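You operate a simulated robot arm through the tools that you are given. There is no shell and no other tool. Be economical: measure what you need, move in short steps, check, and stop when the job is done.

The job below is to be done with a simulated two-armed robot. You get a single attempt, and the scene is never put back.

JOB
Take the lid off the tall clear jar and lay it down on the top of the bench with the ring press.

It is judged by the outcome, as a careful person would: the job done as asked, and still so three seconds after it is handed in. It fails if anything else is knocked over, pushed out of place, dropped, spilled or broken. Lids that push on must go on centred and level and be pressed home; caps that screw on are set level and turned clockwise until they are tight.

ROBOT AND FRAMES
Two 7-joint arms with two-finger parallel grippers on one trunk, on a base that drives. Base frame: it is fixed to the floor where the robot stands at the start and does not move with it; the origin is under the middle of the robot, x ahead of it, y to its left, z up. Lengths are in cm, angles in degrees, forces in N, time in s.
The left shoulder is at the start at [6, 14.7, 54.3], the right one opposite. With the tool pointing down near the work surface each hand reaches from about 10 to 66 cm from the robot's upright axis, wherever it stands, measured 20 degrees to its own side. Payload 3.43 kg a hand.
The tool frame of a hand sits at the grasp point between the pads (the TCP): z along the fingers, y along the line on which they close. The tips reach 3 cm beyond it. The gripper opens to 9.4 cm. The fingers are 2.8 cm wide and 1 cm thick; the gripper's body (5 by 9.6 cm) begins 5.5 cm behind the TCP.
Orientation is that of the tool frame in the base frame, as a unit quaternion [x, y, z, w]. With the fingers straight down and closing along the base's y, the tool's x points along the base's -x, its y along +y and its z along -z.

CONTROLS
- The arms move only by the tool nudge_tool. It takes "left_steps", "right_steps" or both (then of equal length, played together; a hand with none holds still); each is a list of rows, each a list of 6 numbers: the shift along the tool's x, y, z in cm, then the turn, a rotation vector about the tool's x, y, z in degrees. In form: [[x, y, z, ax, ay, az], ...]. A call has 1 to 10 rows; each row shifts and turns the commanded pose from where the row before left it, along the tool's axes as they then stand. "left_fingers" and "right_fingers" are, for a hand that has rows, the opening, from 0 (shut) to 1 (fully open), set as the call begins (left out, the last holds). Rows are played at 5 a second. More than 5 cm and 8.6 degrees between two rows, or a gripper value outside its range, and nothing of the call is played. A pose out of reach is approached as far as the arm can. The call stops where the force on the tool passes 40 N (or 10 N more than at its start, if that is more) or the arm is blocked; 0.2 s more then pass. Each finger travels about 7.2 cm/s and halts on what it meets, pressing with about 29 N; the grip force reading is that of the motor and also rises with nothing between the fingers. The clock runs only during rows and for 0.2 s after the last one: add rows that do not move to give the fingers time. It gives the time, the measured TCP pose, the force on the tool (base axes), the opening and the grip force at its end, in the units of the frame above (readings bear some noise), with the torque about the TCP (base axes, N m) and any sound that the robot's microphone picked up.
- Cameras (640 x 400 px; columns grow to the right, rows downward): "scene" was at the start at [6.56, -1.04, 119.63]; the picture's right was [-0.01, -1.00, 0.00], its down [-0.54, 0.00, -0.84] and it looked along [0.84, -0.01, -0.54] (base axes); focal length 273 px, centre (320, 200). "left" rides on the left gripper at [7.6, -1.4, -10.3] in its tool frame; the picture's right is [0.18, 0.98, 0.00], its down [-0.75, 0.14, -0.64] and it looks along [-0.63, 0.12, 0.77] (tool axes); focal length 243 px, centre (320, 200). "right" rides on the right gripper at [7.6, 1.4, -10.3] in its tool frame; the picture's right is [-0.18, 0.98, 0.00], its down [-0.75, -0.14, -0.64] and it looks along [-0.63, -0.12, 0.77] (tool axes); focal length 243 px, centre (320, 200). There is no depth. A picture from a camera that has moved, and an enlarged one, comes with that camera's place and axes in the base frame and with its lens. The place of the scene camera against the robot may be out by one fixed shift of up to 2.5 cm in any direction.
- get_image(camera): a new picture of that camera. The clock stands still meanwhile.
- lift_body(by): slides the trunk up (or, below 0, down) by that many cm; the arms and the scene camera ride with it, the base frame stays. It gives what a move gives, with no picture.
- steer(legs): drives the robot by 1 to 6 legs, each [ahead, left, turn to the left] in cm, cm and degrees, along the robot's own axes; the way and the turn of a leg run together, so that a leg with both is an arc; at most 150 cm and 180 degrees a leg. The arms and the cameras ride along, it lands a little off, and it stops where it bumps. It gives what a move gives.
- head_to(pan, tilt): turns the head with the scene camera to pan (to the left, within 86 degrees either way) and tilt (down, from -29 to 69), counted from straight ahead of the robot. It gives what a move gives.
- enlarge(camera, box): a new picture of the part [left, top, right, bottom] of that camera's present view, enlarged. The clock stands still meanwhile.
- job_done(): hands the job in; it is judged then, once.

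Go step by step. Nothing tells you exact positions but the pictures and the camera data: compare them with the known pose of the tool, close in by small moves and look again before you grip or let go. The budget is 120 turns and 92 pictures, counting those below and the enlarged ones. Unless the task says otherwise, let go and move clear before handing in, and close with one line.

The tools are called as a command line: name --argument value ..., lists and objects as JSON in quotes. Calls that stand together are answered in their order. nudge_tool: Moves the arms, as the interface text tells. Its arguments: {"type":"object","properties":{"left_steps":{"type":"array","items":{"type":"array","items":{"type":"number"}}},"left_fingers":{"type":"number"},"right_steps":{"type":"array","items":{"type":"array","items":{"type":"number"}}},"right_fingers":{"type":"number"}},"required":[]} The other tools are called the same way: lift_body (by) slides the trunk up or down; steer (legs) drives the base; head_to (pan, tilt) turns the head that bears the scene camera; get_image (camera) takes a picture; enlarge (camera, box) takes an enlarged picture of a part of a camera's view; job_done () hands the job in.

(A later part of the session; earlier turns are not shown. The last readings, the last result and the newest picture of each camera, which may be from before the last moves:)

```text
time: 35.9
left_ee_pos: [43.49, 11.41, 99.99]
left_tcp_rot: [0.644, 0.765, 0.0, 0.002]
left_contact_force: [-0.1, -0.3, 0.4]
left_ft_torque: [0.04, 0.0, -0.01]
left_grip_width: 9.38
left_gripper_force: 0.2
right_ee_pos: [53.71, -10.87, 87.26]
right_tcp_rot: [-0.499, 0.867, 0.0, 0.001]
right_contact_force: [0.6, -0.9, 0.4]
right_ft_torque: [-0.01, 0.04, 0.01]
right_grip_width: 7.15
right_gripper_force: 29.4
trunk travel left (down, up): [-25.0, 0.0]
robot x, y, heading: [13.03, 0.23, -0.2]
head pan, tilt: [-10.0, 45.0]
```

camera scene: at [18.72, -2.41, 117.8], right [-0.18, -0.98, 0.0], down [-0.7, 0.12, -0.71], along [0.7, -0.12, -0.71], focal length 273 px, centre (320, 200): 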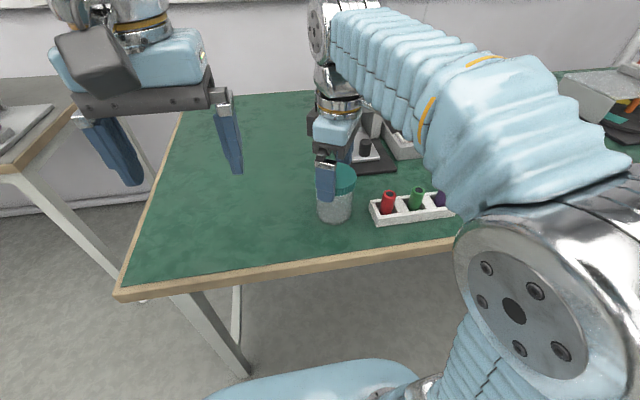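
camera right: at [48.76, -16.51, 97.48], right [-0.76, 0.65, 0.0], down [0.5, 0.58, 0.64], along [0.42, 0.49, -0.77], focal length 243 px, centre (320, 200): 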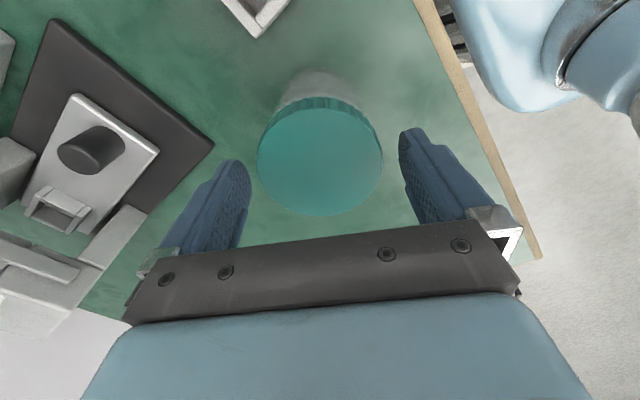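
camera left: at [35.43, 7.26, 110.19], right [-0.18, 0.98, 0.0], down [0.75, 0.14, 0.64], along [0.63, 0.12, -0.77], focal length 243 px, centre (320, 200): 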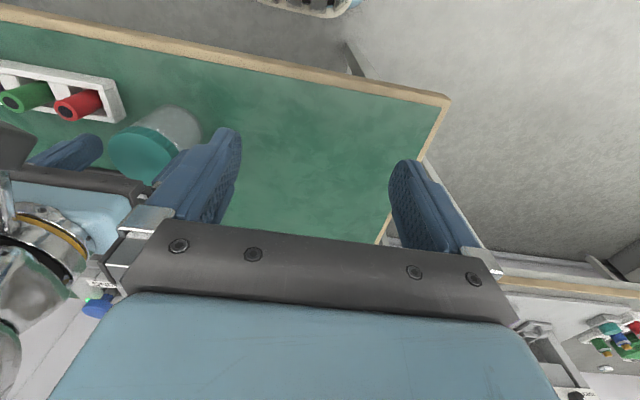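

Left hand has yawed to approach from +y. Now I'll pitch it 48° so the fingers point down and toward the jar.

nudge_tool --left_steps '[[0, 0, 0, 0, -8, 0], [0, 0, 0, 0, -8, 0], [0, 0, 0, 0, -8, 0], [0, 0, 0, 0, -8, 0], [0, 0, 0, 0, -8, 0], [0, 0, 0, 0, -8, 0], [0, 0, 0, 0, 0, 0]]'

get_image --camera "left"

get_image --camera "scene"

```text
time: 37.5
left_ee_pos: [43.54, 11.53, 99.92]
left_tcp_rot: [0.587, 0.699, -0.261, 0.313]
left_contact_force: [-0.1, 0.3, 0.7]
left_ft_torque: [0.02, 0.0, 0.02]
left_grip_width: 9.41
left_gripper_force: 0.0
right_ee_pos: [53.75, -10.8, 87.18]
right_tcp_rot: [-0.499, 0.866, -0.001, 0.001]
right_contact_force: [0.0, 0.0, 0.4]
right_ft_torque: [0.01, 0.05, 0.0]
right_grip_width: 7.18
right_gripper_force: 28.6
trunk travel left (down, up): [-25.0, 0.0]
robot x, y, heading: [12.66, -0.19, -0.1]
head pan, tilt: [-10.0, 45.0]
```

```text
61 pictures are left
camera left: at [39.96, 23.92, 101.08], right [0.95, 0.29, -0.14], down [0.14, 0.0, 0.99], along [0.29, -0.96, -0.04], focal length 243 px, centre (320, 200)
```

left: 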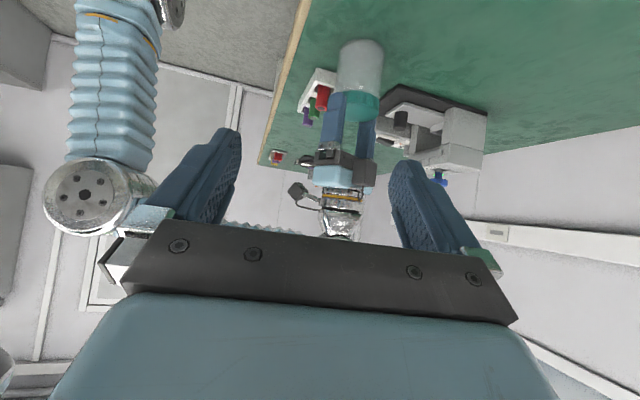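

```text
60 pictures are left
camera scene: at [18.72, -2.4, 117.8], right [-0.18, -0.98, 0.0], down [-0.7, 0.12, -0.71], along [0.7, -0.12, -0.71], focal length 273 px, centre (320, 200)
```

scene: 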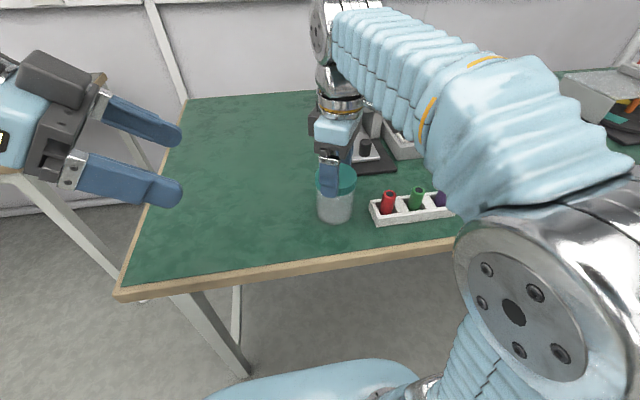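

The right grippers have a second box on the side opposite the camera, so I need to see its size for clearance. I'll enlarge the scene around both hands.

enlarge --camera "scene" --box '[0, 30, 200, 220]'

enlarge --camera "left" --box '[240, 20, 440, 245]'

```text
2.11 times, centred on (100, 125) of scene
camera zoom: at [18.72, -2.4, 117.8], right [-0.18, -0.98, 0.0], down [-0.7, 0.12, -0.71], along [0.7, -0.12, -0.71], focal length 574 px, centre (783, 358)
```

zoom: 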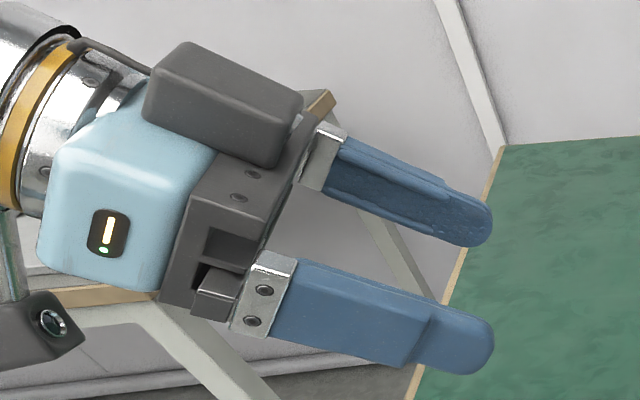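

```text
1.78 times, centred on (340, 132) of left
camera zoom: at [39.96, 23.92, 101.08], right [0.95, 0.29, -0.14], down [0.14, 0.0, 0.99], along [0.29, -0.96, -0.04], focal length 431 px, centre (284, 320)
```

zoom: 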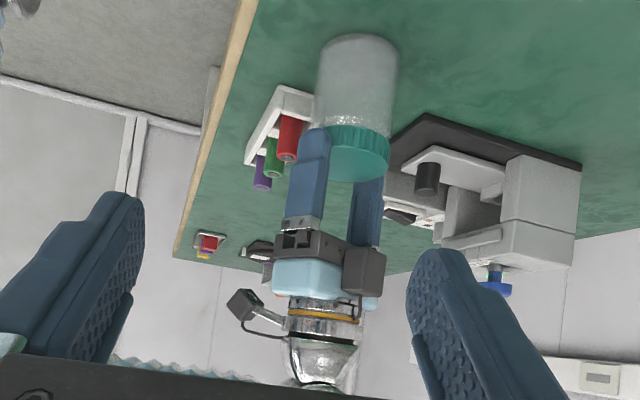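

The box is small but means I should hold the left hand more level. I'll pitch it to 58° and bring it to a stand-off 18 cm from the jar at z≈90, then look.

nudge_tool --left_steps '[[0, 0, 0, 0, -5, 0], [0, 0, 0, 0, -5, 0], [1.36, 1.55, 2.55, 0, 0, 0], [1.36, 1.55, 2.55, 0, 0, 0], [1.36, 1.55, 2.55, 0, 0, 0], [1.36, 1.55, 2.55, 0, 0, 0], [0, 0, 0, 0, 0, 0]]' --left_fingers 1

get_image --camera "left"

get_image --camera "scene"

```text
time: 39.1
left_ee_pos: [50.65, 6.67, 89.82]
left_tcp_rot: [0.563, 0.669, -0.312, 0.372]
left_contact_force: [-1.0, 0.7, 0.3]
left_ft_torque: [-0.02, 0.02, -0.01]
left_grip_width: 9.41
left_gripper_force: 0.1
right_ee_pos: [53.85, -10.73, 87.27]
right_tcp_rot: [-0.499, 0.866, 0.0, 0.001]
right_contact_force: [0.4, 0.5, -0.8]
right_ft_torque: [0.04, 0.04, 0.01]
right_grip_width: 7.15
right_gripper_force: 29.6
trunk travel left (down, up): [-25.0, 0.0]
robot x, y, heading: [13.03, -0.14, -0.0]
head pan, tilt: [-10.0, 45.0]
```

```text
57 pictures are left
camera left: at [47.13, 19.2, 88.76], right [0.95, 0.27, -0.15], down [0.11, 0.17, 0.98], along [0.29, -0.95, 0.13], focal length 243 px, centre (320, 200)
```

left: 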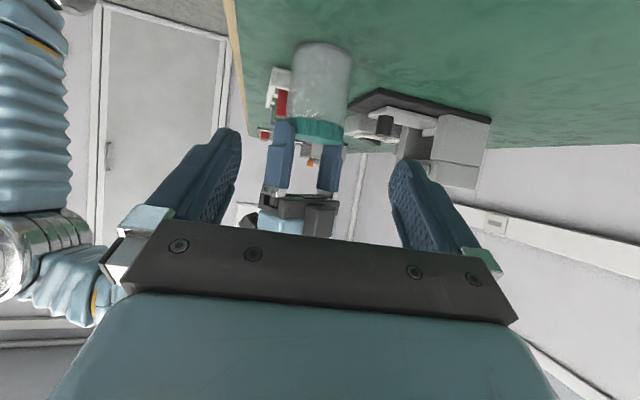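

```text
56 pictures are left
camera scene: at [18.72, -2.4, 117.8], right [-0.18, -0.98, 0.0], down [-0.7, 0.12, -0.71], along [0.7, -0.12, -0.71], focal length 273 px, centre (320, 200)
```

scene: 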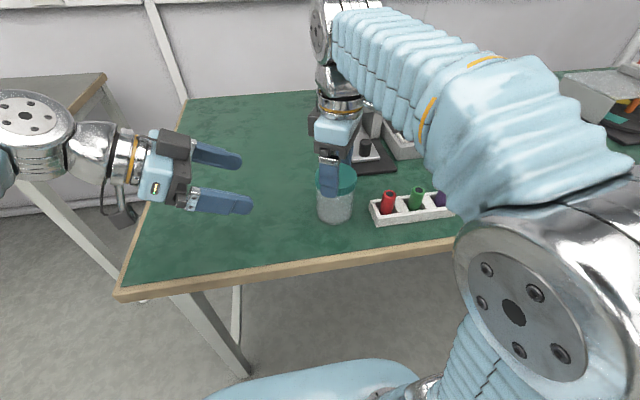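

Clear approach. I'll lower the left hand to z≈81, still 18 cm off, and check.

nudge_tool --left_steps '[[1.87, 0.05, 1.17, 0, 0, 0], [1.87, 0.05, 1.17, 0, 0, 0], [1.87, 0.05, 1.17, 0, 0, 0], [1.87, 0.05, 1.17, 0, 0, 0], [0, 0, 0, 0, 0, 0]]'

get_image --camera "left"

get_image --camera "scene"

```text
time: 40.3
left_ee_pos: [50.96, 6.91, 81.14]
left_tcp_rot: [0.563, 0.669, -0.311, 0.372]
left_contact_force: [-0.5, 0.4, 0.5]
left_ft_torque: [0.0, 0.03, 0.01]
left_grip_width: 9.35
left_gripper_force: 0.0
right_ee_pos: [53.78, -10.64, 87.17]
right_tcp_rot: [-0.499, 0.866, -0.001, 0.001]
right_contact_force: [0.2, -0.5, -0.5]
right_ft_torque: [0.02, 0.02, 0.04]
right_grip_width: 7.16
right_gripper_force: 28.7
trunk travel left (down, up): [-25.0, 0.0]
robot x, y, heading: [13.36, -0.14, -0.2]
head pan, tilt: [-10.0, 45.0]
```

```text
55 pictures are left
camera left: at [47.39, 19.42, 80.09], right [0.95, 0.27, -0.15], down [0.11, 0.17, 0.98], along [0.29, -0.95, 0.13], focal length 243 px, centre (320, 200)
```

left: 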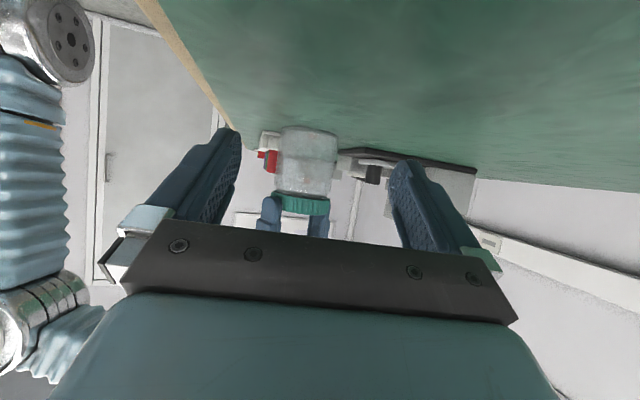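

```text
54 pictures are left
camera scene: at [18.72, -2.4, 117.8], right [-0.18, -0.98, 0.0], down [-0.7, 0.12, -0.71], along [0.7, -0.12, -0.71], focal length 273 px, centre (320, 200)
```

scene: 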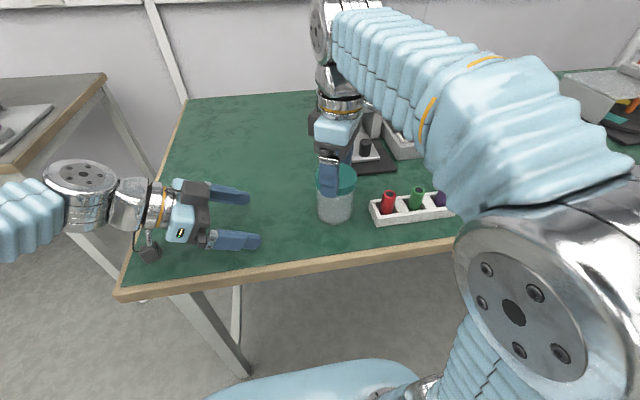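

At the right height with camera clear of the bench. I'll advance 10 cm toward the jar and re-check the centring.

nudge_tool --left_steps '[[-1.33, 0.1, 2.12, 0, 0, 0], [-1.33, 0.1, 2.12, 0, 0, 0], [-1.33, 0.1, 2.12, 0, 0, 0], [-1.33, 0.0, 2.12, 0, 0, 0], [0, 0, 0, 0, 0, 0]]'

get_image --camera "left"

enlarge --camera "scene" --box '[150, 70, 430, 245]'

```text
time: 41.5
left_ee_pos: [52.99, -2.92, 81.06]
left_tcp_rot: [0.563, 0.669, -0.313, 0.372]
left_contact_force: [-0.2, 0.1, 0.3]
left_ft_torque: [-0.02, 0.02, -0.01]
left_grip_width: 9.4
left_gripper_force: 0.0
right_ee_pos: [53.84, -10.73, 87.25]
right_tcp_rot: [-0.499, 0.867, 0.0, 0.001]
right_contact_force: [-0.2, 0.2, 0.0]
right_ft_torque: [-0.02, -0.02, 0.02]
right_grip_width: 7.17
right_gripper_force: 29.2
trunk travel left (down, up): [-25.0, 0.0]
robot x, y, heading: [13.14, -0.05, -0.2]
head pan, tilt: [-10.0, 45.0]
```

```text
53 pictures are left
camera left: at [49.43, 9.49, 79.89], right [0.95, 0.27, -0.15], down [0.11, 0.17, 0.98], along [0.29, -0.95, 0.13], focal length 243 px, centre (320, 200)
```

left: 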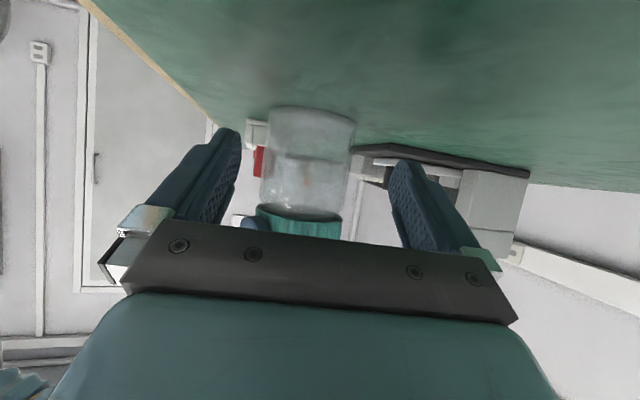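

```text
2.29 times, centred on (290, 158) of scene
camera zoom: at [18.72, -2.4, 117.8], right [-0.18, -0.98, 0.0], down [-0.7, 0.12, -0.71], along [0.7, -0.12, -0.71], focal length 624 px, centre (389, 297)
```

zoom: 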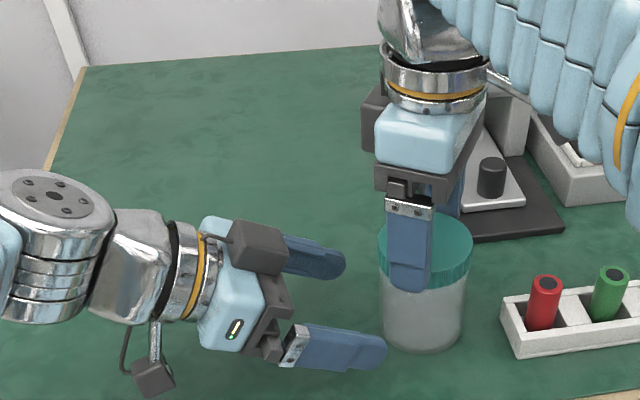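

Jar is centred within a few mm. I'll shift slightly and advance another 6 cm so the fingers straddle the jar body.

nudge_tool --left_steps '[[-0.8, -0.15, 1.27, 0, 0, 0], [-0.8, -0.1, 1.27, 0, 0, 0], [-0.8, 0, 1.27, 0, 0, 0], [-0.8, 0, 1.27, 0, 0, 0], [0, 0, 0, 0, 0, 0]]'

get_image --camera "left"

enlarge --camera "scene" --box '[150, 70, 430, 245]'

```text
time: 42.7
left_ee_pos: [53.84, -8.96, 81.04]
left_tcp_rot: [0.564, 0.669, -0.312, 0.372]
left_contact_force: [0.3, -0.4, 0.4]
left_ft_torque: [-0.01, 0.01, 0.01]
left_grip_width: 9.41
left_gripper_force: 0.2
right_ee_pos: [53.73, -10.8, 87.22]
right_tcp_rot: [-0.499, 0.866, 0.0, 0.001]
right_contact_force: [0.3, -1.3, -0.2]
right_ft_torque: [-0.05, -0.01, -0.01]
right_grip_width: 7.17
right_gripper_force: 29.0
trunk travel left (down, up): [-25.0, 0.0]
robot x, y, heading: [12.94, 0.21, -0.1]
head pan, tilt: [-10.0, 45.0]
```

```text
51 pictures are left
camera left: at [50.18, 3.57, 79.98], right [0.95, 0.27, -0.15], down [0.11, 0.17, 0.98], along [0.29, -0.95, 0.13], focal length 243 px, centre (320, 200)
```

left: 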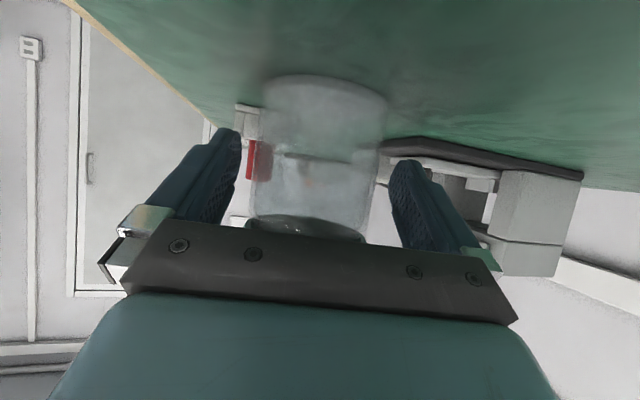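

```text
2.29 times, centred on (290, 158) of scene
camera zoom: at [18.73, -2.41, 117.8], right [-0.18, -0.98, 0.0], down [-0.7, 0.12, -0.71], along [0.7, -0.12, -0.71], focal length 624 px, centre (389, 297)
```

zoom: 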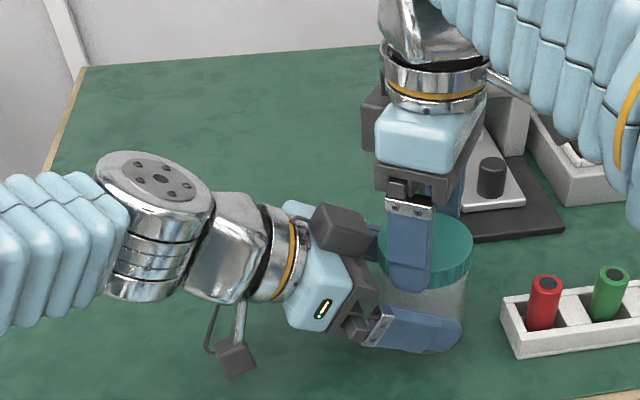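

The jar is centred between the left fingers. Closing the left hand on the body.

nudge_tool --left_steps '[[0, 0, 0, 0, 0, 0], [0, 0, 0, 0, 0, 0], [0, 0, 0, 0, 0, 0], [0, 0, 0, 0, 0, 0]]' --left_fingers 0.4

get_image --camera "left"

```text
time: 43.7
left_ee_pos: [53.67, -8.9, 81.04]
left_tcp_rot: [0.564, 0.668, -0.312, 0.372]
left_contact_force: [-16.1, -2.2, 0.9]
left_ft_torque: [0.07, -0.29, -0.32]
left_grip_width: 7.06
left_gripper_force: 28.7
right_ee_pos: [53.83, -10.76, 87.26]
right_tcp_rot: [-0.499, 0.867, 0.0, 0.002]
right_contact_force: [15.6, 2.0, 0.0]
right_ft_torque: [0.07, -0.62, -0.06]
right_grip_width: 7.17
right_gripper_force: 28.6
trunk travel left (down, up): [-25.0, 0.0]
robot x, y, heading: [13.18, -0.26, -0.3]
head pan, tilt: [-10.0, 45.0]
```

```text
49 pictures are left
camera left: at [50.1, 3.54, 79.97], right [0.95, 0.26, -0.15], down [0.11, 0.17, 0.98], along [0.28, -0.95, 0.13], focal length 243 px, centre (320, 200)
```

left: 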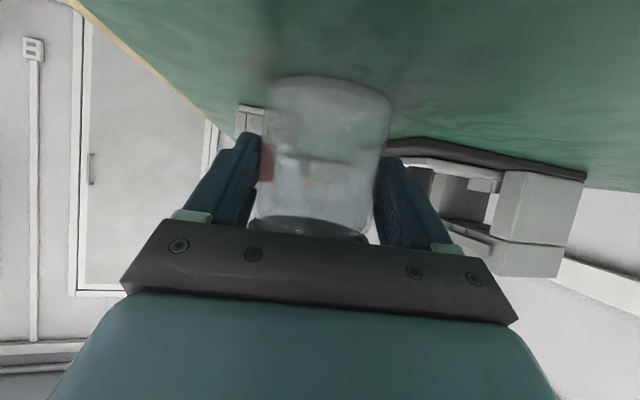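

Grip holds but with a 16 N sideways strain. I'll shift the left hand about 0.3 cm toward -x to relieve it.

nudge_tool --left_steps '[[0, -0.15, 0, 0, 0, 0], [0, -0.15, 0, 0, 0, 0], [0, 0, 0, 0, 0, 0]]'

```text
time: 44.5
left_ee_pos: [53.49, -8.67, 80.96]
left_tcp_rot: [0.562, 0.67, -0.311, 0.373]
left_contact_force: [6.6, -8.5, -5.9]
left_ft_torque: [0.14, 0.39, 0.05]
left_grip_width: 7.04
left_gripper_force: 29.1
right_ee_pos: [53.74, -10.73, 87.31]
right_tcp_rot: [-0.5, 0.866, 0.001, 0.001]
right_contact_force: [-5.4, 8.6, 5.8]
right_ft_torque: [0.54, 0.03, 0.02]
right_grip_width: 7.14
right_gripper_force: 28.5
trunk travel left (down, up): [-25.0, 0.0]
robot x, y, heading: [12.97, -0.34, -0.1]
head pan, tilt: [-10.0, 45.0]
```

Strain is acceptable. Now I'll twist the lid counter-clockwise in small steps.

nudge_tool --right_steps '[[0, 0, 0, 0, 0, -3], [0, 0, 0, 0, 0, -3], [0, 0, 0, 0, 0, -3], [0, 0, 0, 0, 0, -3], [0, 0, 0, 0, 0, -3]]'

get_image --camera "right"

enlarge --camera "scene" --box '[220, 70, 430, 245]'

```text
time: 45.7
left_ee_pos: [53.46, -8.78, 81.08]
left_tcp_rot: [0.562, 0.67, -0.311, 0.372]
left_contact_force: [8.2, 13.3, -9.9]
left_ft_torque: [-0.34, 0.1, 0.25]
left_grip_width: 6.88
left_gripper_force: 29.3
right_ee_pos: [53.74, -10.88, 87.19]
right_tcp_rot: [-0.608, 0.794, -0.002, 0.001]
right_contact_force: [-9.8, -15.0, 9.9]
right_ft_torque: [-0.29, 0.44, -0.01]
right_grip_width: 7.17
right_gripper_force: 29.0
trunk travel left (down, up): [-25.0, 0.0]
robot x, y, heading: [13.08, 0.03, -0.1]
head pan, tilt: [-10.0, 45.0]
```

```text
48 pictures are left
camera right: at [50.32, -17.9, 97.5], right [-0.9, 0.44, 0.0], down [0.33, 0.69, 0.64], along [0.28, 0.58, -0.77], focal length 243 px, centre (320, 200)
```

right: 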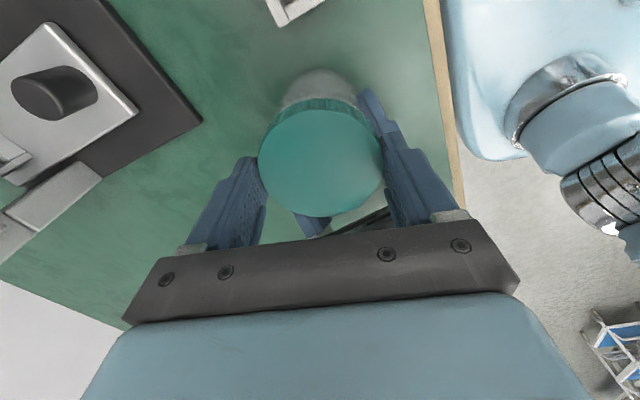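

```text
2.29 times, centred on (325, 158) of scene
camera zoom: at [18.73, -2.41, 117.8], right [-0.18, -0.98, 0.0], down [-0.7, 0.12, -0.71], along [0.7, -0.12, -0.71], focal length 624 px, centre (309, 297)
```

zoom: 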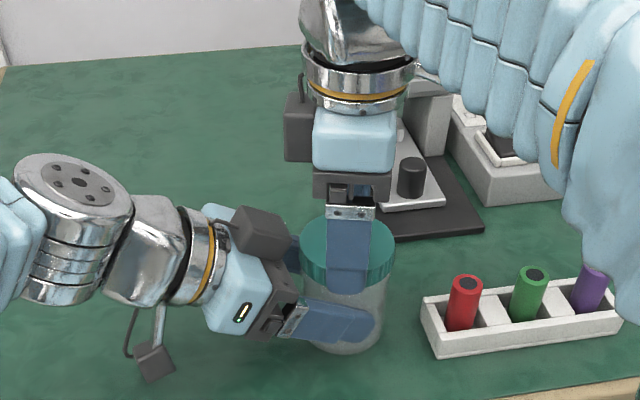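

Forces are moderate. I'll keep turning another 30°, easing the right hand slightly to relieve the sideways load.

nudge_tool --right_steps '[[0.1, 0, 0, 0, 0, -4], [0.05, 0, 0, 0, 0, -4], [0, 0, 0, 0, 0, -4], [0, 0, 0, 0, 0, -4], [0, 0, 0, 0, 0, -4], [0, 0, 0, 0, 0, -4]]'

get_image --camera "left"

enlarge --camera "scene" --box '[260, 120, 400, 240]'

```text
time: 47.1
left_ee_pos: [53.4, -8.96, 81.1]
left_tcp_rot: [0.563, 0.669, -0.313, 0.372]
left_contact_force: [7.4, 14.8, -14.6]
left_ft_torque: [-0.06, 0.35, 0.24]
left_grip_width: 6.89
left_gripper_force: 28.9
right_ee_pos: [53.75, -10.93, 87.19]
right_tcp_rot: [0.76, -0.649, 0.001, -0.002]
right_contact_force: [-7.9, -14.3, 14.8]
right_ft_torque: [-0.42, 0.22, -0.01]
right_grip_width: 7.18
right_gripper_force: 28.8
trunk travel left (down, up): [-25.0, 0.0]
robot x, y, heading: [13.18, 0.19, -0.1]
head pan, tilt: [-10.0, 45.0]
```

```text
46 pictures are left
camera left: at [49.79, 3.59, 80.02], right [0.95, 0.27, -0.15], down [0.11, 0.17, 0.98], along [0.29, -0.95, 0.13], focal length 243 px, centre (320, 200)
```

left: 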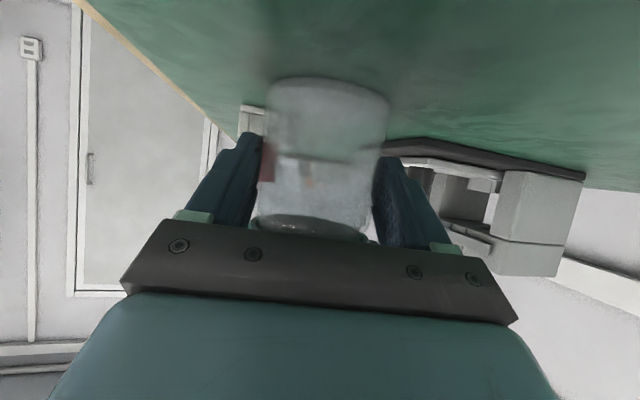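

```text
3.33 times, centred on (330, 180) of scene
camera zoom: at [18.73, -2.41, 117.8], right [-0.18, -0.98, 0.0], down [-0.7, 0.12, -0.71], along [0.7, -0.12, -0.71], focal length 909 px, centre (287, 267)
```

zoom: 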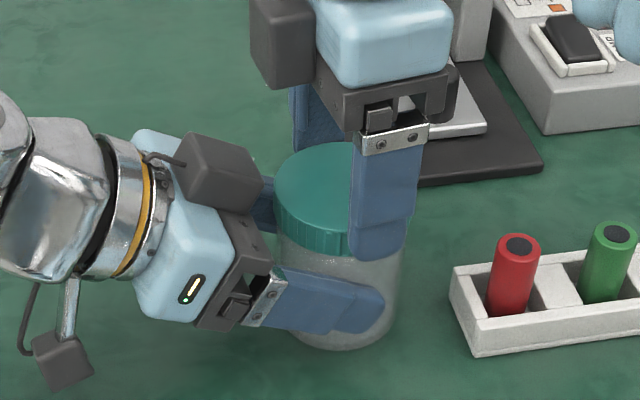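

The upward force on the right hand grows steadily with the turn, so the cap is unscrewing. I'll keep turning while rising slightly to follow the thread.

nudge_tool --right_steps '[[0.05, 0, -0.1, 0, 0, -4], [0, 0, -0.03, 0, 0, -4], [0, 0, -0.03, 0, 0, -4], [0, 0, -0.03, 0, 0, -4], [0, 0, -0.03, 0, 0, -4], [0, 0, -0.03, 0, 0, -4], [0, 0, -0.03, 0, 0, -4], [0, 0, -0.03, 0, 0, -4]]'

enlarge --camera "scene" --box '[220, 70, 430, 245]'

```text
time: 48.9
left_ee_pos: [53.32, -9.05, 81.24]
left_tcp_rot: [0.563, 0.668, -0.312, 0.372]
left_contact_force: [0.7, 1.5, 11.9]
left_ft_torque: [-0.24, -0.06, 0.05]
left_grip_width: 6.91
left_gripper_force: 28.9
right_ee_pos: [53.72, -10.94, 87.56]
right_tcp_rot: [0.91, -0.414, 0.002, -0.001]
right_contact_force: [0.6, -1.8, -12.6]
right_ft_torque: [-0.12, -0.01, -0.03]
right_grip_width: 7.17
right_gripper_force: 29.5
trunk travel left (down, up): [-25.0, 0.0]
robot x, y, heading: [13.08, 0.18, -0.1]
head pan, tilt: [-10.0, 45.0]
```

```text
2.29 times, centred on (325, 158) of scene
camera zoom: at [18.73, -2.41, 117.8], right [-0.18, -0.98, 0.0], down [-0.7, 0.12, -0.71], along [0.7, -0.12, -0.71], focal length 624 px, centre (309, 297)
```

zoom: 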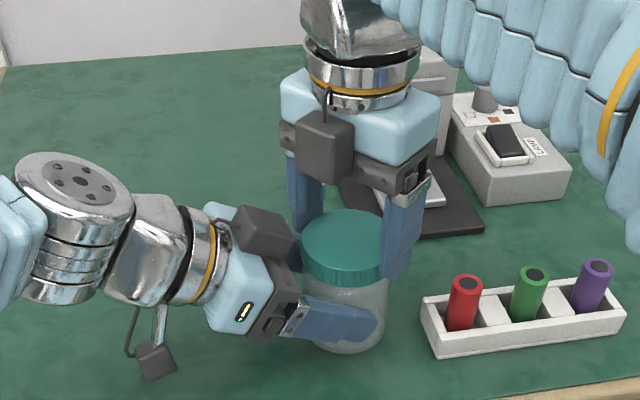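

The thread pitch is about 0.002 cm per degree; I over-rose slightly. I'll continue turning without rising.

nudge_tool --right_steps '[[0, 0, 0, 0, 0, -4], [0, 0, 0, 0, 0, -4], [0, 0, 0, 0, 0, -4], [0, 0, 0, 0, 0, -4], [0, 0, 0, 0, 0, -4], [0, 0, 0, 0, 0, -4], [0, 0, 0, 0, 0, -4], [0, 0, 0, 0, 0, -4]]'

enlarge --camera "scene" --box '[220, 70, 430, 245]'

```text
time: 50.7
left_ee_pos: [53.09, -9.08, 81.1]
left_tcp_rot: [0.567, 0.666, -0.313, 0.371]
left_contact_force: [-4.7, 0.2, 0.2]
left_ft_torque: [-0.01, -0.94, 1.06]
left_grip_width: 6.82
left_gripper_force: 28.9
right_ee_pos: [53.97, -11.38, 87.52]
right_tcp_rot: [0.987, -0.163, 0.005, 0.001]
right_contact_force: [5.0, 0.0, -0.5]
right_ft_torque: [0.01, 0.65, -1.15]
right_grip_width: 7.14
right_gripper_force: 28.9
trunk travel left (down, up): [-25.0, 0.0]
robot x, y, heading: [12.94, -0.05, 0.2]
head pan, tilt: [-10.0, 45.0]
stopped in row 8 (right hand): the force on the tool passed its limit at 44 N (the readings are from after the stop); the commanded pose is now the measured one
```

```text
2.29 times, centred on (325, 158) of scene
camera zoom: at [18.73, -2.41, 117.8], right [-0.18, -0.98, 0.0], down [-0.7, 0.12, -0.71], along [0.7, -0.12, -0.71], focal length 624 px, centre (309, 297)
```

zoom: 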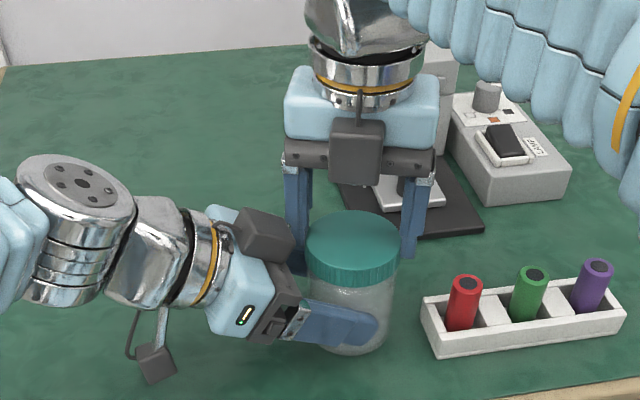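

The right finger met the left gripper at about 160°, so the stroke ends here. I'll back off 12°, open the right slightly to clear the lid, and swing back to regrip.

nudge_tool --right_steps '[[0, 0, 0, 0, 0, 4], [0, 0, 0, 0, 0, 4], [0, 0, 0, 0, 0, 4], [0, 0, 0, 0, 0, 0]]'

nudge_tool --right_steps '[[0, 0, 0, 0, 0, 0], [0, 0, 0, 0, 0, 0], [0, 0, 0, 0, 0, 0]]' --right_fingers 0.83

get_image --camera "right"

```text
time: 51.7
left_ee_pos: [53.23, -8.8, 81.12]
left_tcp_rot: [0.567, 0.666, -0.313, 0.37]
left_contact_force: [-4.5, 14.9, 0.0]
left_ft_torque: [0.01, -0.3, -0.04]
left_grip_width: 6.82
left_gripper_force: 29.4
right_ee_pos: [53.92, -11.41, 87.68]
right_tcp_rot: [0.964, -0.266, 0.004, 0.001]
right_contact_force: [4.8, -14.6, -0.8]
right_ft_torque: [-0.94, -0.04, 0.01]
right_grip_width: 7.12
right_gripper_force: 28.8
trunk travel left (down, up): [-25.0, 0.0]
robot x, y, heading: [12.94, -0.09, -0.0]
head pan, tilt: [-10.0, 45.0]
```

```text
time: 52.5
left_ee_pos: [53.09, -9.0, 81.11]
left_tcp_rot: [0.566, 0.667, -0.312, 0.371]
left_contact_force: [0.5, -0.2, -0.6]
left_ft_torque: [0.04, -0.01, -0.03]
left_grip_width: 6.83
left_gripper_force: 29.3
right_ee_pos: [53.94, -11.28, 87.65]
right_tcp_rot: [0.965, -0.264, 0.005, -0.001]
right_contact_force: [-0.1, 0.8, 0.5]
right_ft_torque: [-0.03, 0.02, -0.02]
right_grip_width: 7.79
right_gripper_force: 0.0
trunk travel left (down, up): [-25.0, 0.0]
robot x, y, heading: [13.1, -0.3, 0.2]
head pan, tilt: [-10.0, 45.0]
```

```text
42 pictures are left
camera right: at [59.65, -16.4, 97.93], right [-0.66, -0.75, -0.01], down [-0.58, 0.51, 0.64], along [-0.48, 0.42, -0.77], focal length 243 px, centre (320, 200)
```

right: 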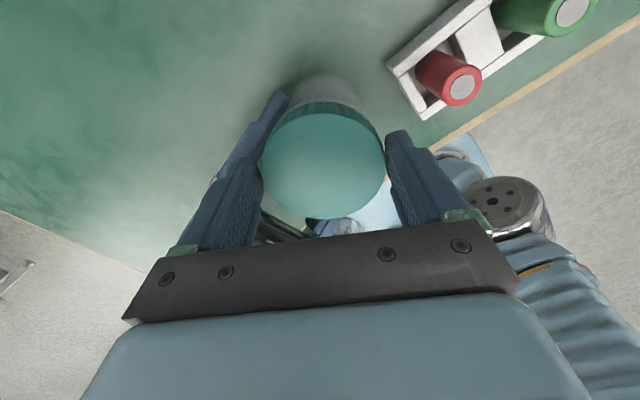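

Lid is free between the open fingers. Swinging the open right hand back to ~65°.

nudge_tool --right_steps '[[0, 0.1, 0, 0, 0, 8], [0, 0, 0, 0, 0, 8], [0, 0, 0, 0, 0, 8], [0, 0, 0, 0, 0, 8], [0, 0, 0, 0, 0, 8], [0, 0, 0, 0, 0, 8], [0, 0, 0, 0, 0, 8], [0, 0, 0, 0, 0, 8], [0, 0, 0, 0, 0, 8], [0, 0, 0, 0, 0, 8]]'

get_image --camera "right"

enlarge --camera "scene" --box '[220, 70, 430, 245]'

```text
time: 54.7
left_ee_pos: [53.05, -8.99, 81.2]
left_tcp_rot: [0.566, 0.667, -0.312, 0.371]
left_contact_force: [4.0, -0.7, -0.6]
left_ft_torque: [0.07, 0.15, 0.01]
left_grip_width: 6.82
left_gripper_force: 29.2
right_ee_pos: [53.92, -11.31, 87.5]
right_tcp_rot: [-0.568, 0.823, -0.003, 0.003]
right_contact_force: [-4.2, -0.7, -0.8]
right_ft_torque: [-0.03, 0.14, 0.09]
right_grip_width: 8.03
right_gripper_force: 2.0
trunk travel left (down, up): [-25.0, 0.0]
robot x, y, heading: [13.02, -0.15, -0.3]
head pan, tilt: [-10.0, 45.0]
```

```text
41 pictures are left
camera right: at [49.74, -18.03, 97.82], right [-0.85, 0.52, -0.01], down [0.39, 0.66, 0.64], along [0.34, 0.55, -0.76], focal length 243 px, centre (320, 200)
```

right: 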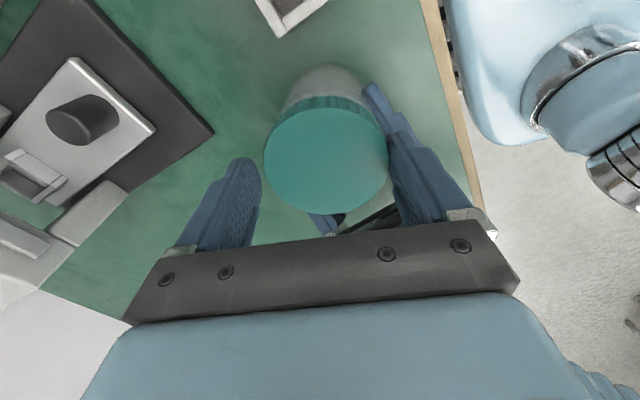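

```text
2.29 times, centred on (325, 158) of scene
camera zoom: at [18.73, -2.41, 117.8], right [-0.18, -0.98, 0.0], down [-0.7, 0.12, -0.71], along [0.7, -0.12, -0.71], focal length 624 px, centre (309, 297)
```

zoom: 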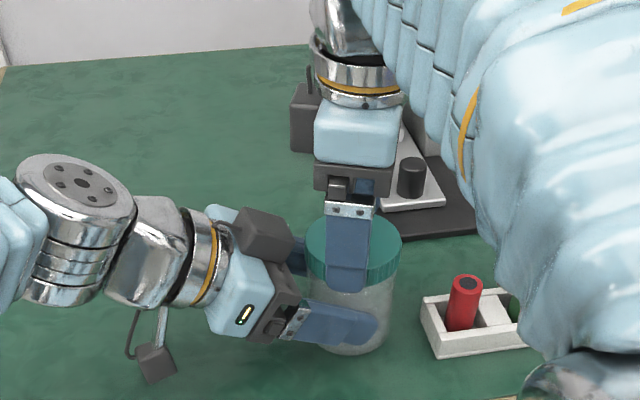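

The lid is just touching one finger. I'll shift 0.3 cm to centre, regrip and turn again.

nudge_tool --right_steps '[[0, 0.3, 0, 0, 0, 0], [0, 0, 0, 0, 0, 0], [0, 0, 0, 0, 0, 0], [0, 0, 0, 0, 0, 0]]' --right_fingers 0.4

nudge_tool --right_steps '[[0, 0, 0, 0, 0, -4], [0, 0, -0.01, 0, 0, -4], [0, 0, -0.01, 0, 0, -4], [0, 0, -0.01, 0, 0, -4], [0, 0, -0.01, 0, 0, -4], [0, 0, -0.01, 0, 0, -4], [0, 0, -0.01, 0, 0, -4], [0, 0, -0.01, 0, 0, -4]]'

```text
time: 55.7
left_ee_pos: [53.14, -9.01, 81.11]
left_tcp_rot: [0.566, 0.667, -0.312, 0.371]
left_contact_force: [17.6, -6.0, 0.8]
left_ft_torque: [0.14, 0.31, 0.36]
left_grip_width: 6.83
left_gripper_force: 28.9
right_ee_pos: [53.61, -11.18, 87.5]
right_tcp_rot: [-0.569, 0.822, -0.003, 0.004]
right_contact_force: [-17.3, 6.5, -1.0]
right_ft_torque: [0.29, 0.83, 0.02]
right_grip_width: 7.16
right_gripper_force: 29.0
trunk travel left (down, up): [-25.0, 0.0]
robot x, y, heading: [13.08, 0.05, -0.0]
head pan, tilt: [-10.0, 45.0]
```

```text
time: 57.5
left_ee_pos: [53.12, -9.07, 81.07]
left_tcp_rot: [0.566, 0.667, -0.311, 0.371]
left_contact_force: [15.8, 21.3, 5.1]
left_ft_torque: [-0.88, 0.45, 0.5]
left_grip_width: 6.65
left_gripper_force: 29.4
right_ee_pos: [53.57, -11.39, 87.71]
right_tcp_rot: [0.774, -0.633, 0.005, -0.002]
right_contact_force: [-16.1, -20.0, -7.0]
right_ft_torque: [-0.63, 0.54, -0.02]
right_grip_width: 7.16
right_gripper_force: 29.2
trunk travel left (down, up): [-25.0, 0.0]
robot x, y, heading: [13.02, -0.25, -0.3]
head pan, tilt: [-10.0, 45.0]
```

Turning works but there's a sideways load; I'll relieve it and continue the stroke.

nudge_tool --right_steps '[[0.15, 0.18, 0.05, 0, 0, 0], [0, 0, -0.01, 0, 0, -4], [0, 0, -0.01, 0, 0, -4], [0, 0, -0.01, 0, 0, -4], [0, 0, -0.01, 0, 0, -4], [0, 0, -0.01, 0, 0, -4], [0, 0, -0.01, 0, 0, -4], [0, 0, -0.01, 0, 0, -4], [0, 0, -0.01, 0, 0, -4], [0, 0, -0.01, 0, 0, -4]]'

enlarge --camera "scene" --box '[220, 70, 430, 245]'

get_image --camera "left"

```text
time: 59.7
left_ee_pos: [52.87, -9.13, 81.03]
left_tcp_rot: [0.567, 0.666, -0.312, 0.371]
left_contact_force: [0.6, 0.6, 4.9]
left_ft_torque: [-0.33, 0.01, 0.04]
left_grip_width: 6.62
left_gripper_force: 29.4
right_ee_pos: [53.54, -11.47, 87.77]
right_tcp_rot: [0.932, -0.362, 0.006, 0.0]
right_contact_force: [-1.8, -0.1, -6.5]
right_ft_torque: [0.19, 0.01, -0.01]
right_grip_width: 7.16
right_gripper_force: 29.3
trunk travel left (down, up): [-25.0, 0.0]
robot x, y, heading: [12.92, 0.14, 0.3]
head pan, tilt: [-10.0, 45.0]
```

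```text
2.29 times, centred on (325, 158) of scene
camera zoom: at [18.73, -2.41, 117.8], right [-0.18, -0.98, 0.0], down [-0.7, 0.12, -0.71], along [0.7, -0.12, -0.71], focal length 624 px, centre (309, 297)
```

zoom: 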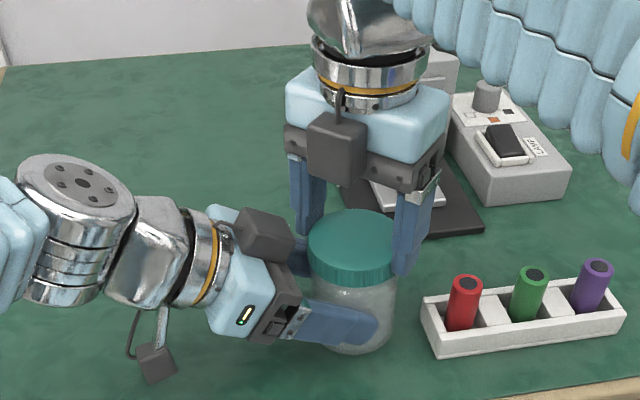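

```text
38 pictures are left
camera left: at [49.6, 3.44, 80.06], right [0.95, 0.25, -0.15], down [0.11, 0.17, 0.98], along [0.27, -0.95, 0.13], focal length 243 px, centre (320, 200)
```

left: 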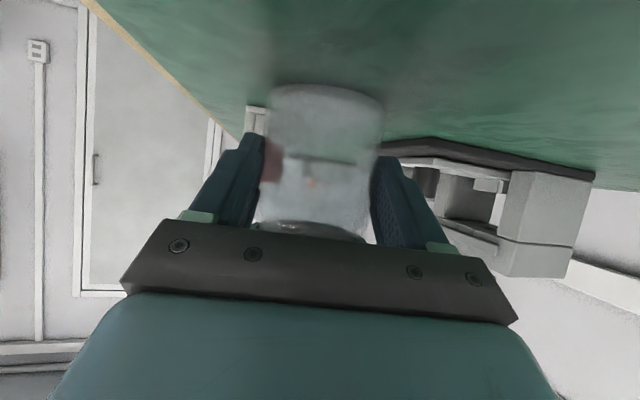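

The jar has crept toward the left fingertips. With the right holding the lid, I'll reopen the left slightly, advance 0.9 cm and re-close.

nudge_tool --left_steps '[[0, 0, 0, 0, 0, 0], [0, 0, 0, 0, 0, 0], [-0.24, 0.1, 0.38, 0, 0, 0], [-0.24, 0.1, 0.38, 0, 0, 0], [0, 0, 0, 0, 0, 0]]' --left_fingers 0.88

nudge_tool --left_steps '[[0, 0, 0, 0, 0, 0], [0, 0, 0, 0, 0, 0], [0, 0, 0, 0, 0, 0], [0, 0, 0, 0, 0, 0]]' --left_fingers 0.4

```text
time: 60.9
left_ee_pos: [53.42, -9.72, 80.96]
left_tcp_rot: [0.567, 0.666, -0.313, 0.37]
left_contact_force: [0.4, 0.5, 0.4]
left_ft_torque: [0.01, 0.0, 0.0]
left_grip_width: 8.27
left_gripper_force: 0.1
right_ee_pos: [53.47, -11.43, 87.68]
right_tcp_rot: [0.932, -0.363, 0.005, -0.001]
right_contact_force: [-0.4, -0.1, -0.6]
right_ft_torque: [-0.01, 0.02, 0.02]
right_grip_width: 7.16
right_gripper_force: 28.5
trunk travel left (down, up): [-25.0, 0.0]
robot x, y, heading: [13.21, 0.34, -0.2]
head pan, tilt: [-10.0, 45.0]
```

```text
time: 61.9
left_ee_pos: [53.41, -9.96, 81.04]
left_tcp_rot: [0.568, 0.665, -0.314, 0.37]
left_contact_force: [-25.0, -0.3, -0.1]
left_ft_torque: [-0.05, -0.68, -0.37]
left_grip_width: 7.04
left_gripper_force: 29.1
right_ee_pos: [53.52, -11.48, 87.71]
right_tcp_rot: [0.931, -0.365, 0.006, -0.002]
right_contact_force: [25.4, 0.2, -1.7]
right_ft_torque: [0.05, -0.97, 0.0]
right_grip_width: 7.19
right_gripper_force: 29.0
trunk travel left (down, up): [-25.0, 0.0]
robot x, y, heading: [13.56, 0.43, -0.3]
head pan, tilt: [-10.0, 45.0]
```

I'll relieve the 25 N by shifting left 0.25 cm, then finish the stroke by 10° and reset the right hand.

nudge_tool --left_steps '[[0, -0.13, 0, 0, 0, 0], [0, -0.12, 0, 0, 0, 0], [0, 0, 0, 0, 0, 0]]'

nudge_tool --right_steps '[[0, 0, -0.01, 0, 0, -4], [0, 0, -0.01, 0, 0, -4], [0, 0, 0, 0, 0, 0]]'

nudge_tool --right_steps '[[0, 0, 0, 0, 0, 0], [0, 0, 0, 0, 0, 0], [0, 0, 0, 0, 0, 0]]' --right_fingers 0.86

get_image --camera "right"

```text
time: 62.7
left_ee_pos: [53.18, -9.86, 80.92]
left_tcp_rot: [0.566, 0.667, -0.312, 0.37]
left_contact_force: [-14.6, -4.8, -0.9]
left_ft_torque: [0.14, -0.17, -0.23]
left_grip_width: 7.05
left_gripper_force: 28.9
right_ee_pos: [53.4, -11.34, 87.74]
right_tcp_rot: [0.932, -0.363, 0.004, -0.001]
right_contact_force: [14.7, 4.6, 0.7]
right_ft_torque: [0.18, -0.79, 0.04]
right_grip_width: 7.17
right_gripper_force: 28.8
trunk travel left (down, up): [-25.0, 0.0]
robot x, y, heading: [13.22, -0.41, -0.2]
head pan, tilt: [-10.0, 45.0]
```

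```text
time: 63.5
left_ee_pos: [53.05, -9.9, 81.09]
left_tcp_rot: [0.566, 0.667, -0.312, 0.371]
left_contact_force: [-9.7, -7.3, -1.7]
left_ft_torque: [0.26, -0.38, -0.13]
left_grip_width: 7.02
left_gripper_force: 29.7
right_ee_pos: [53.52, -11.46, 87.77]
right_tcp_rot: [0.955, -0.298, 0.005, 0.0]
right_contact_force: [9.0, 6.6, 1.4]
right_ft_torque: [0.25, -0.19, -0.01]
right_grip_width: 7.15
right_gripper_force: 28.9
trunk travel left (down, up): [-25.0, 0.0]
robot x, y, heading: [12.95, 0.01, 0.2]
head pan, tilt: [-10.0, 45.0]
```

```text
time: 64.3
left_ee_pos: [53.21, -9.96, 81.18]
left_tcp_rot: [0.567, 0.667, -0.312, 0.37]
left_contact_force: [0.1, -0.1, -0.2]
left_ft_torque: [0.02, 0.0, 0.0]
left_grip_width: 7.0
left_gripper_force: 28.9
right_ee_pos: [53.44, -11.42, 87.67]
right_tcp_rot: [0.955, -0.296, 0.004, 0.0]
right_contact_force: [0.1, 0.3, -0.2]
right_ft_torque: [-0.04, 0.01, -0.01]
right_grip_width: 8.08
right_gripper_force: 0.0
trunk travel left (down, up): [-25.0, 0.0]
robot x, y, heading: [13.16, 0.22, 0.1]
head pan, tilt: [-10.0, 45.0]
```

```text
37 pictures are left
camera right: at [58.8, -16.95, 98.06], right [-0.71, -0.7, -0.01], down [-0.55, 0.55, 0.64], along [-0.44, 0.45, -0.77], focal length 243 px, centre (320, 200)
```

right: 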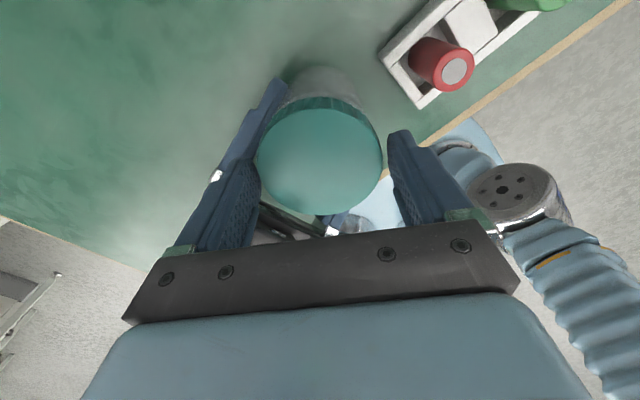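

Centred. Swinging back to ~65° for another stroke.

nudge_tool --right_steps '[[0.2, 0, 0, 0, 0, 8], [0, 0, 0, 0, 0, 8], [0, 0, 0, 0, 0, 8], [0, 0, 0, 0, 0, 8], [0, 0, 0, 0, 0, 8], [0, 0, 0, 0, 0, 8], [0, 0, 0, 0, 0, 8], [0, 0, 0, 0, 0, 8], [0, 0, 0, 0, 0, 8], [0, 0, 0, 0, 0, 8]]'

get_image --camera "right"

```text
time: 66.5
left_ee_pos: [53.21, -9.87, 81.04]
left_tcp_rot: [0.566, 0.667, -0.312, 0.37]
left_contact_force: [-0.5, 0.0, 0.2]
left_ft_torque: [0.03, 0.0, 0.0]
left_grip_width: 7.05
left_gripper_force: 28.8
right_ee_pos: [53.62, -11.57, 87.84]
right_tcp_rot: [-0.539, 0.843, -0.003, 0.004]
right_contact_force: [0.1, -1.0, -0.1]
right_ft_torque: [0.02, 0.02, 0.0]
right_grip_width: 8.1
right_gripper_force: 0.1
trunk travel left (down, up): [-25.0, 0.0]
robot x, y, heading: [12.96, -0.36, -0.1]
head pan, tilt: [-10.0, 45.0]
```

```text
36 pictures are left
camera right: at [49.02, -17.91, 98.02], right [-0.82, 0.58, -0.01], down [0.44, 0.63, 0.65], along [0.38, 0.52, -0.76], focal length 243 px, centre (320, 200)
```

right: 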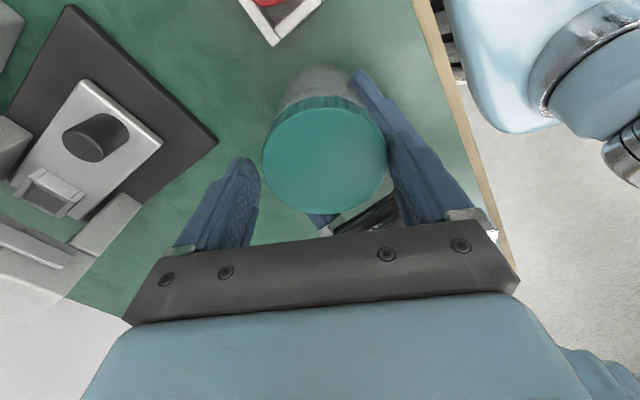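

I'll shift 0.25 cm, lower 0.2 cm, regrip and turn.

nudge_tool --right_steps '[[0, 0.25, 0.2, 0, 0, 0], [0, 0, 0, 0, 0, 0], [0, 0, 0, 0, 0, 0], [0, 0, 0, 0, 0, 0]]' --right_fingers 0.4

nudge_tool --right_steps '[[0, 0, 0, 0, 0, -4], [0, 0, 0, 0, 0, -4], [0, 0, 0, 0, 0, -4], [0, 0, 0, 0, 0, -4], [0, 0, -0.02, 0, 0, -4], [0, 0, -0.01, 0, 0, -4], [0, 0, -0.01, 0, 0, -4], [0, 0, -0.01, 0, 0, -4]]'

```text
time: 67.5
left_ee_pos: [53.25, -9.91, 81.05]
left_tcp_rot: [0.567, 0.667, -0.313, 0.369]
left_contact_force: [5.7, -1.3, -16.4]
left_ft_torque: [0.25, 0.18, 0.07]
left_grip_width: 7.05
left_gripper_force: 29.2
right_ee_pos: [53.3, -11.4, 87.66]
right_tcp_rot: [-0.54, 0.842, -0.004, 0.004]
right_contact_force: [-6.2, 0.3, 15.2]
right_ft_torque: [0.08, 0.34, 0.01]
right_grip_width: 7.17
right_gripper_force: 28.9
trunk travel left (down, up): [-25.0, 0.0]
robot x, y, heading: [13.29, -0.02, 0.2]
head pan, tilt: [-10.0, 45.0]
```

```text
time: 69.3
left_ee_pos: [53.22, -10.0, 81.12]
left_tcp_rot: [0.567, 0.666, -0.312, 0.37]
left_contact_force: [0.2, 0.9, -0.5]
left_ft_torque: [0.02, -0.01, 0.03]
left_grip_width: 7.02
left_gripper_force: 29.2
right_ee_pos: [53.51, -11.42, 87.52]
right_tcp_rot: [0.751, -0.66, 0.005, -0.002]
right_contact_force: [0.0, 0.2, 0.8]
right_ft_torque: [0.03, 0.01, 0.0]
right_grip_width: 7.18
right_gripper_force: 29.0
trunk travel left (down, up): [-25.0, 0.0]
robot x, y, heading: [13.3, -0.0, -0.3]
head pan, tilt: [-10.0, 45.0]
```

Forces dropped to zero between the hands: the lid seems free of the thread. I'll lift gently and check.

nudge_tool --right_steps '[[0, 0, -0.3, 0, 0, 0], [0, 0, -0.3, 0, 0, 0], [0, 0, -0.4, 0, 0, 0], [0, 0, 0, 0, 0, 0]]'

enlarge --camera "scene" --box '[220, 70, 430, 245]'

```text
time: 70.3
left_ee_pos: [53.24, -9.95, 81.11]
left_tcp_rot: [0.566, 0.667, -0.312, 0.371]
left_contact_force: [0.8, 0.7, -0.1]
left_ft_torque: [0.0, 0.01, -0.01]
left_grip_width: 7.03
left_gripper_force: 29.1
right_ee_pos: [53.23, -11.41, 88.63]
right_tcp_rot: [0.751, -0.66, 0.005, -0.001]
right_contact_force: [0.0, -0.1, -0.8]
right_ft_torque: [0.0, 0.02, -0.02]
right_grip_width: 7.17
right_gripper_force: 29.4
trunk travel left (down, up): [-25.0, 0.0]
robot x, y, heading: [13.52, 0.49, -0.0]
head pan, tilt: [-10.0, 45.0]
```

```text
2.29 times, centred on (325, 158) of scene
camera zoom: at [18.73, -2.41, 117.8], right [-0.18, -0.98, 0.0], down [-0.7, 0.12, -0.71], along [0.7, -0.12, -0.71], focal length 624 px, centre (309, 297)
```

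zoom: 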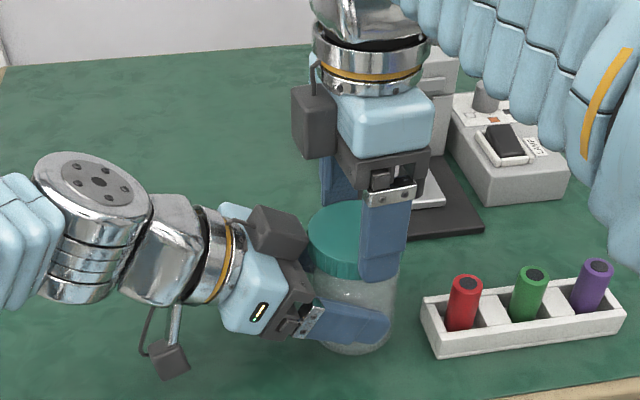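

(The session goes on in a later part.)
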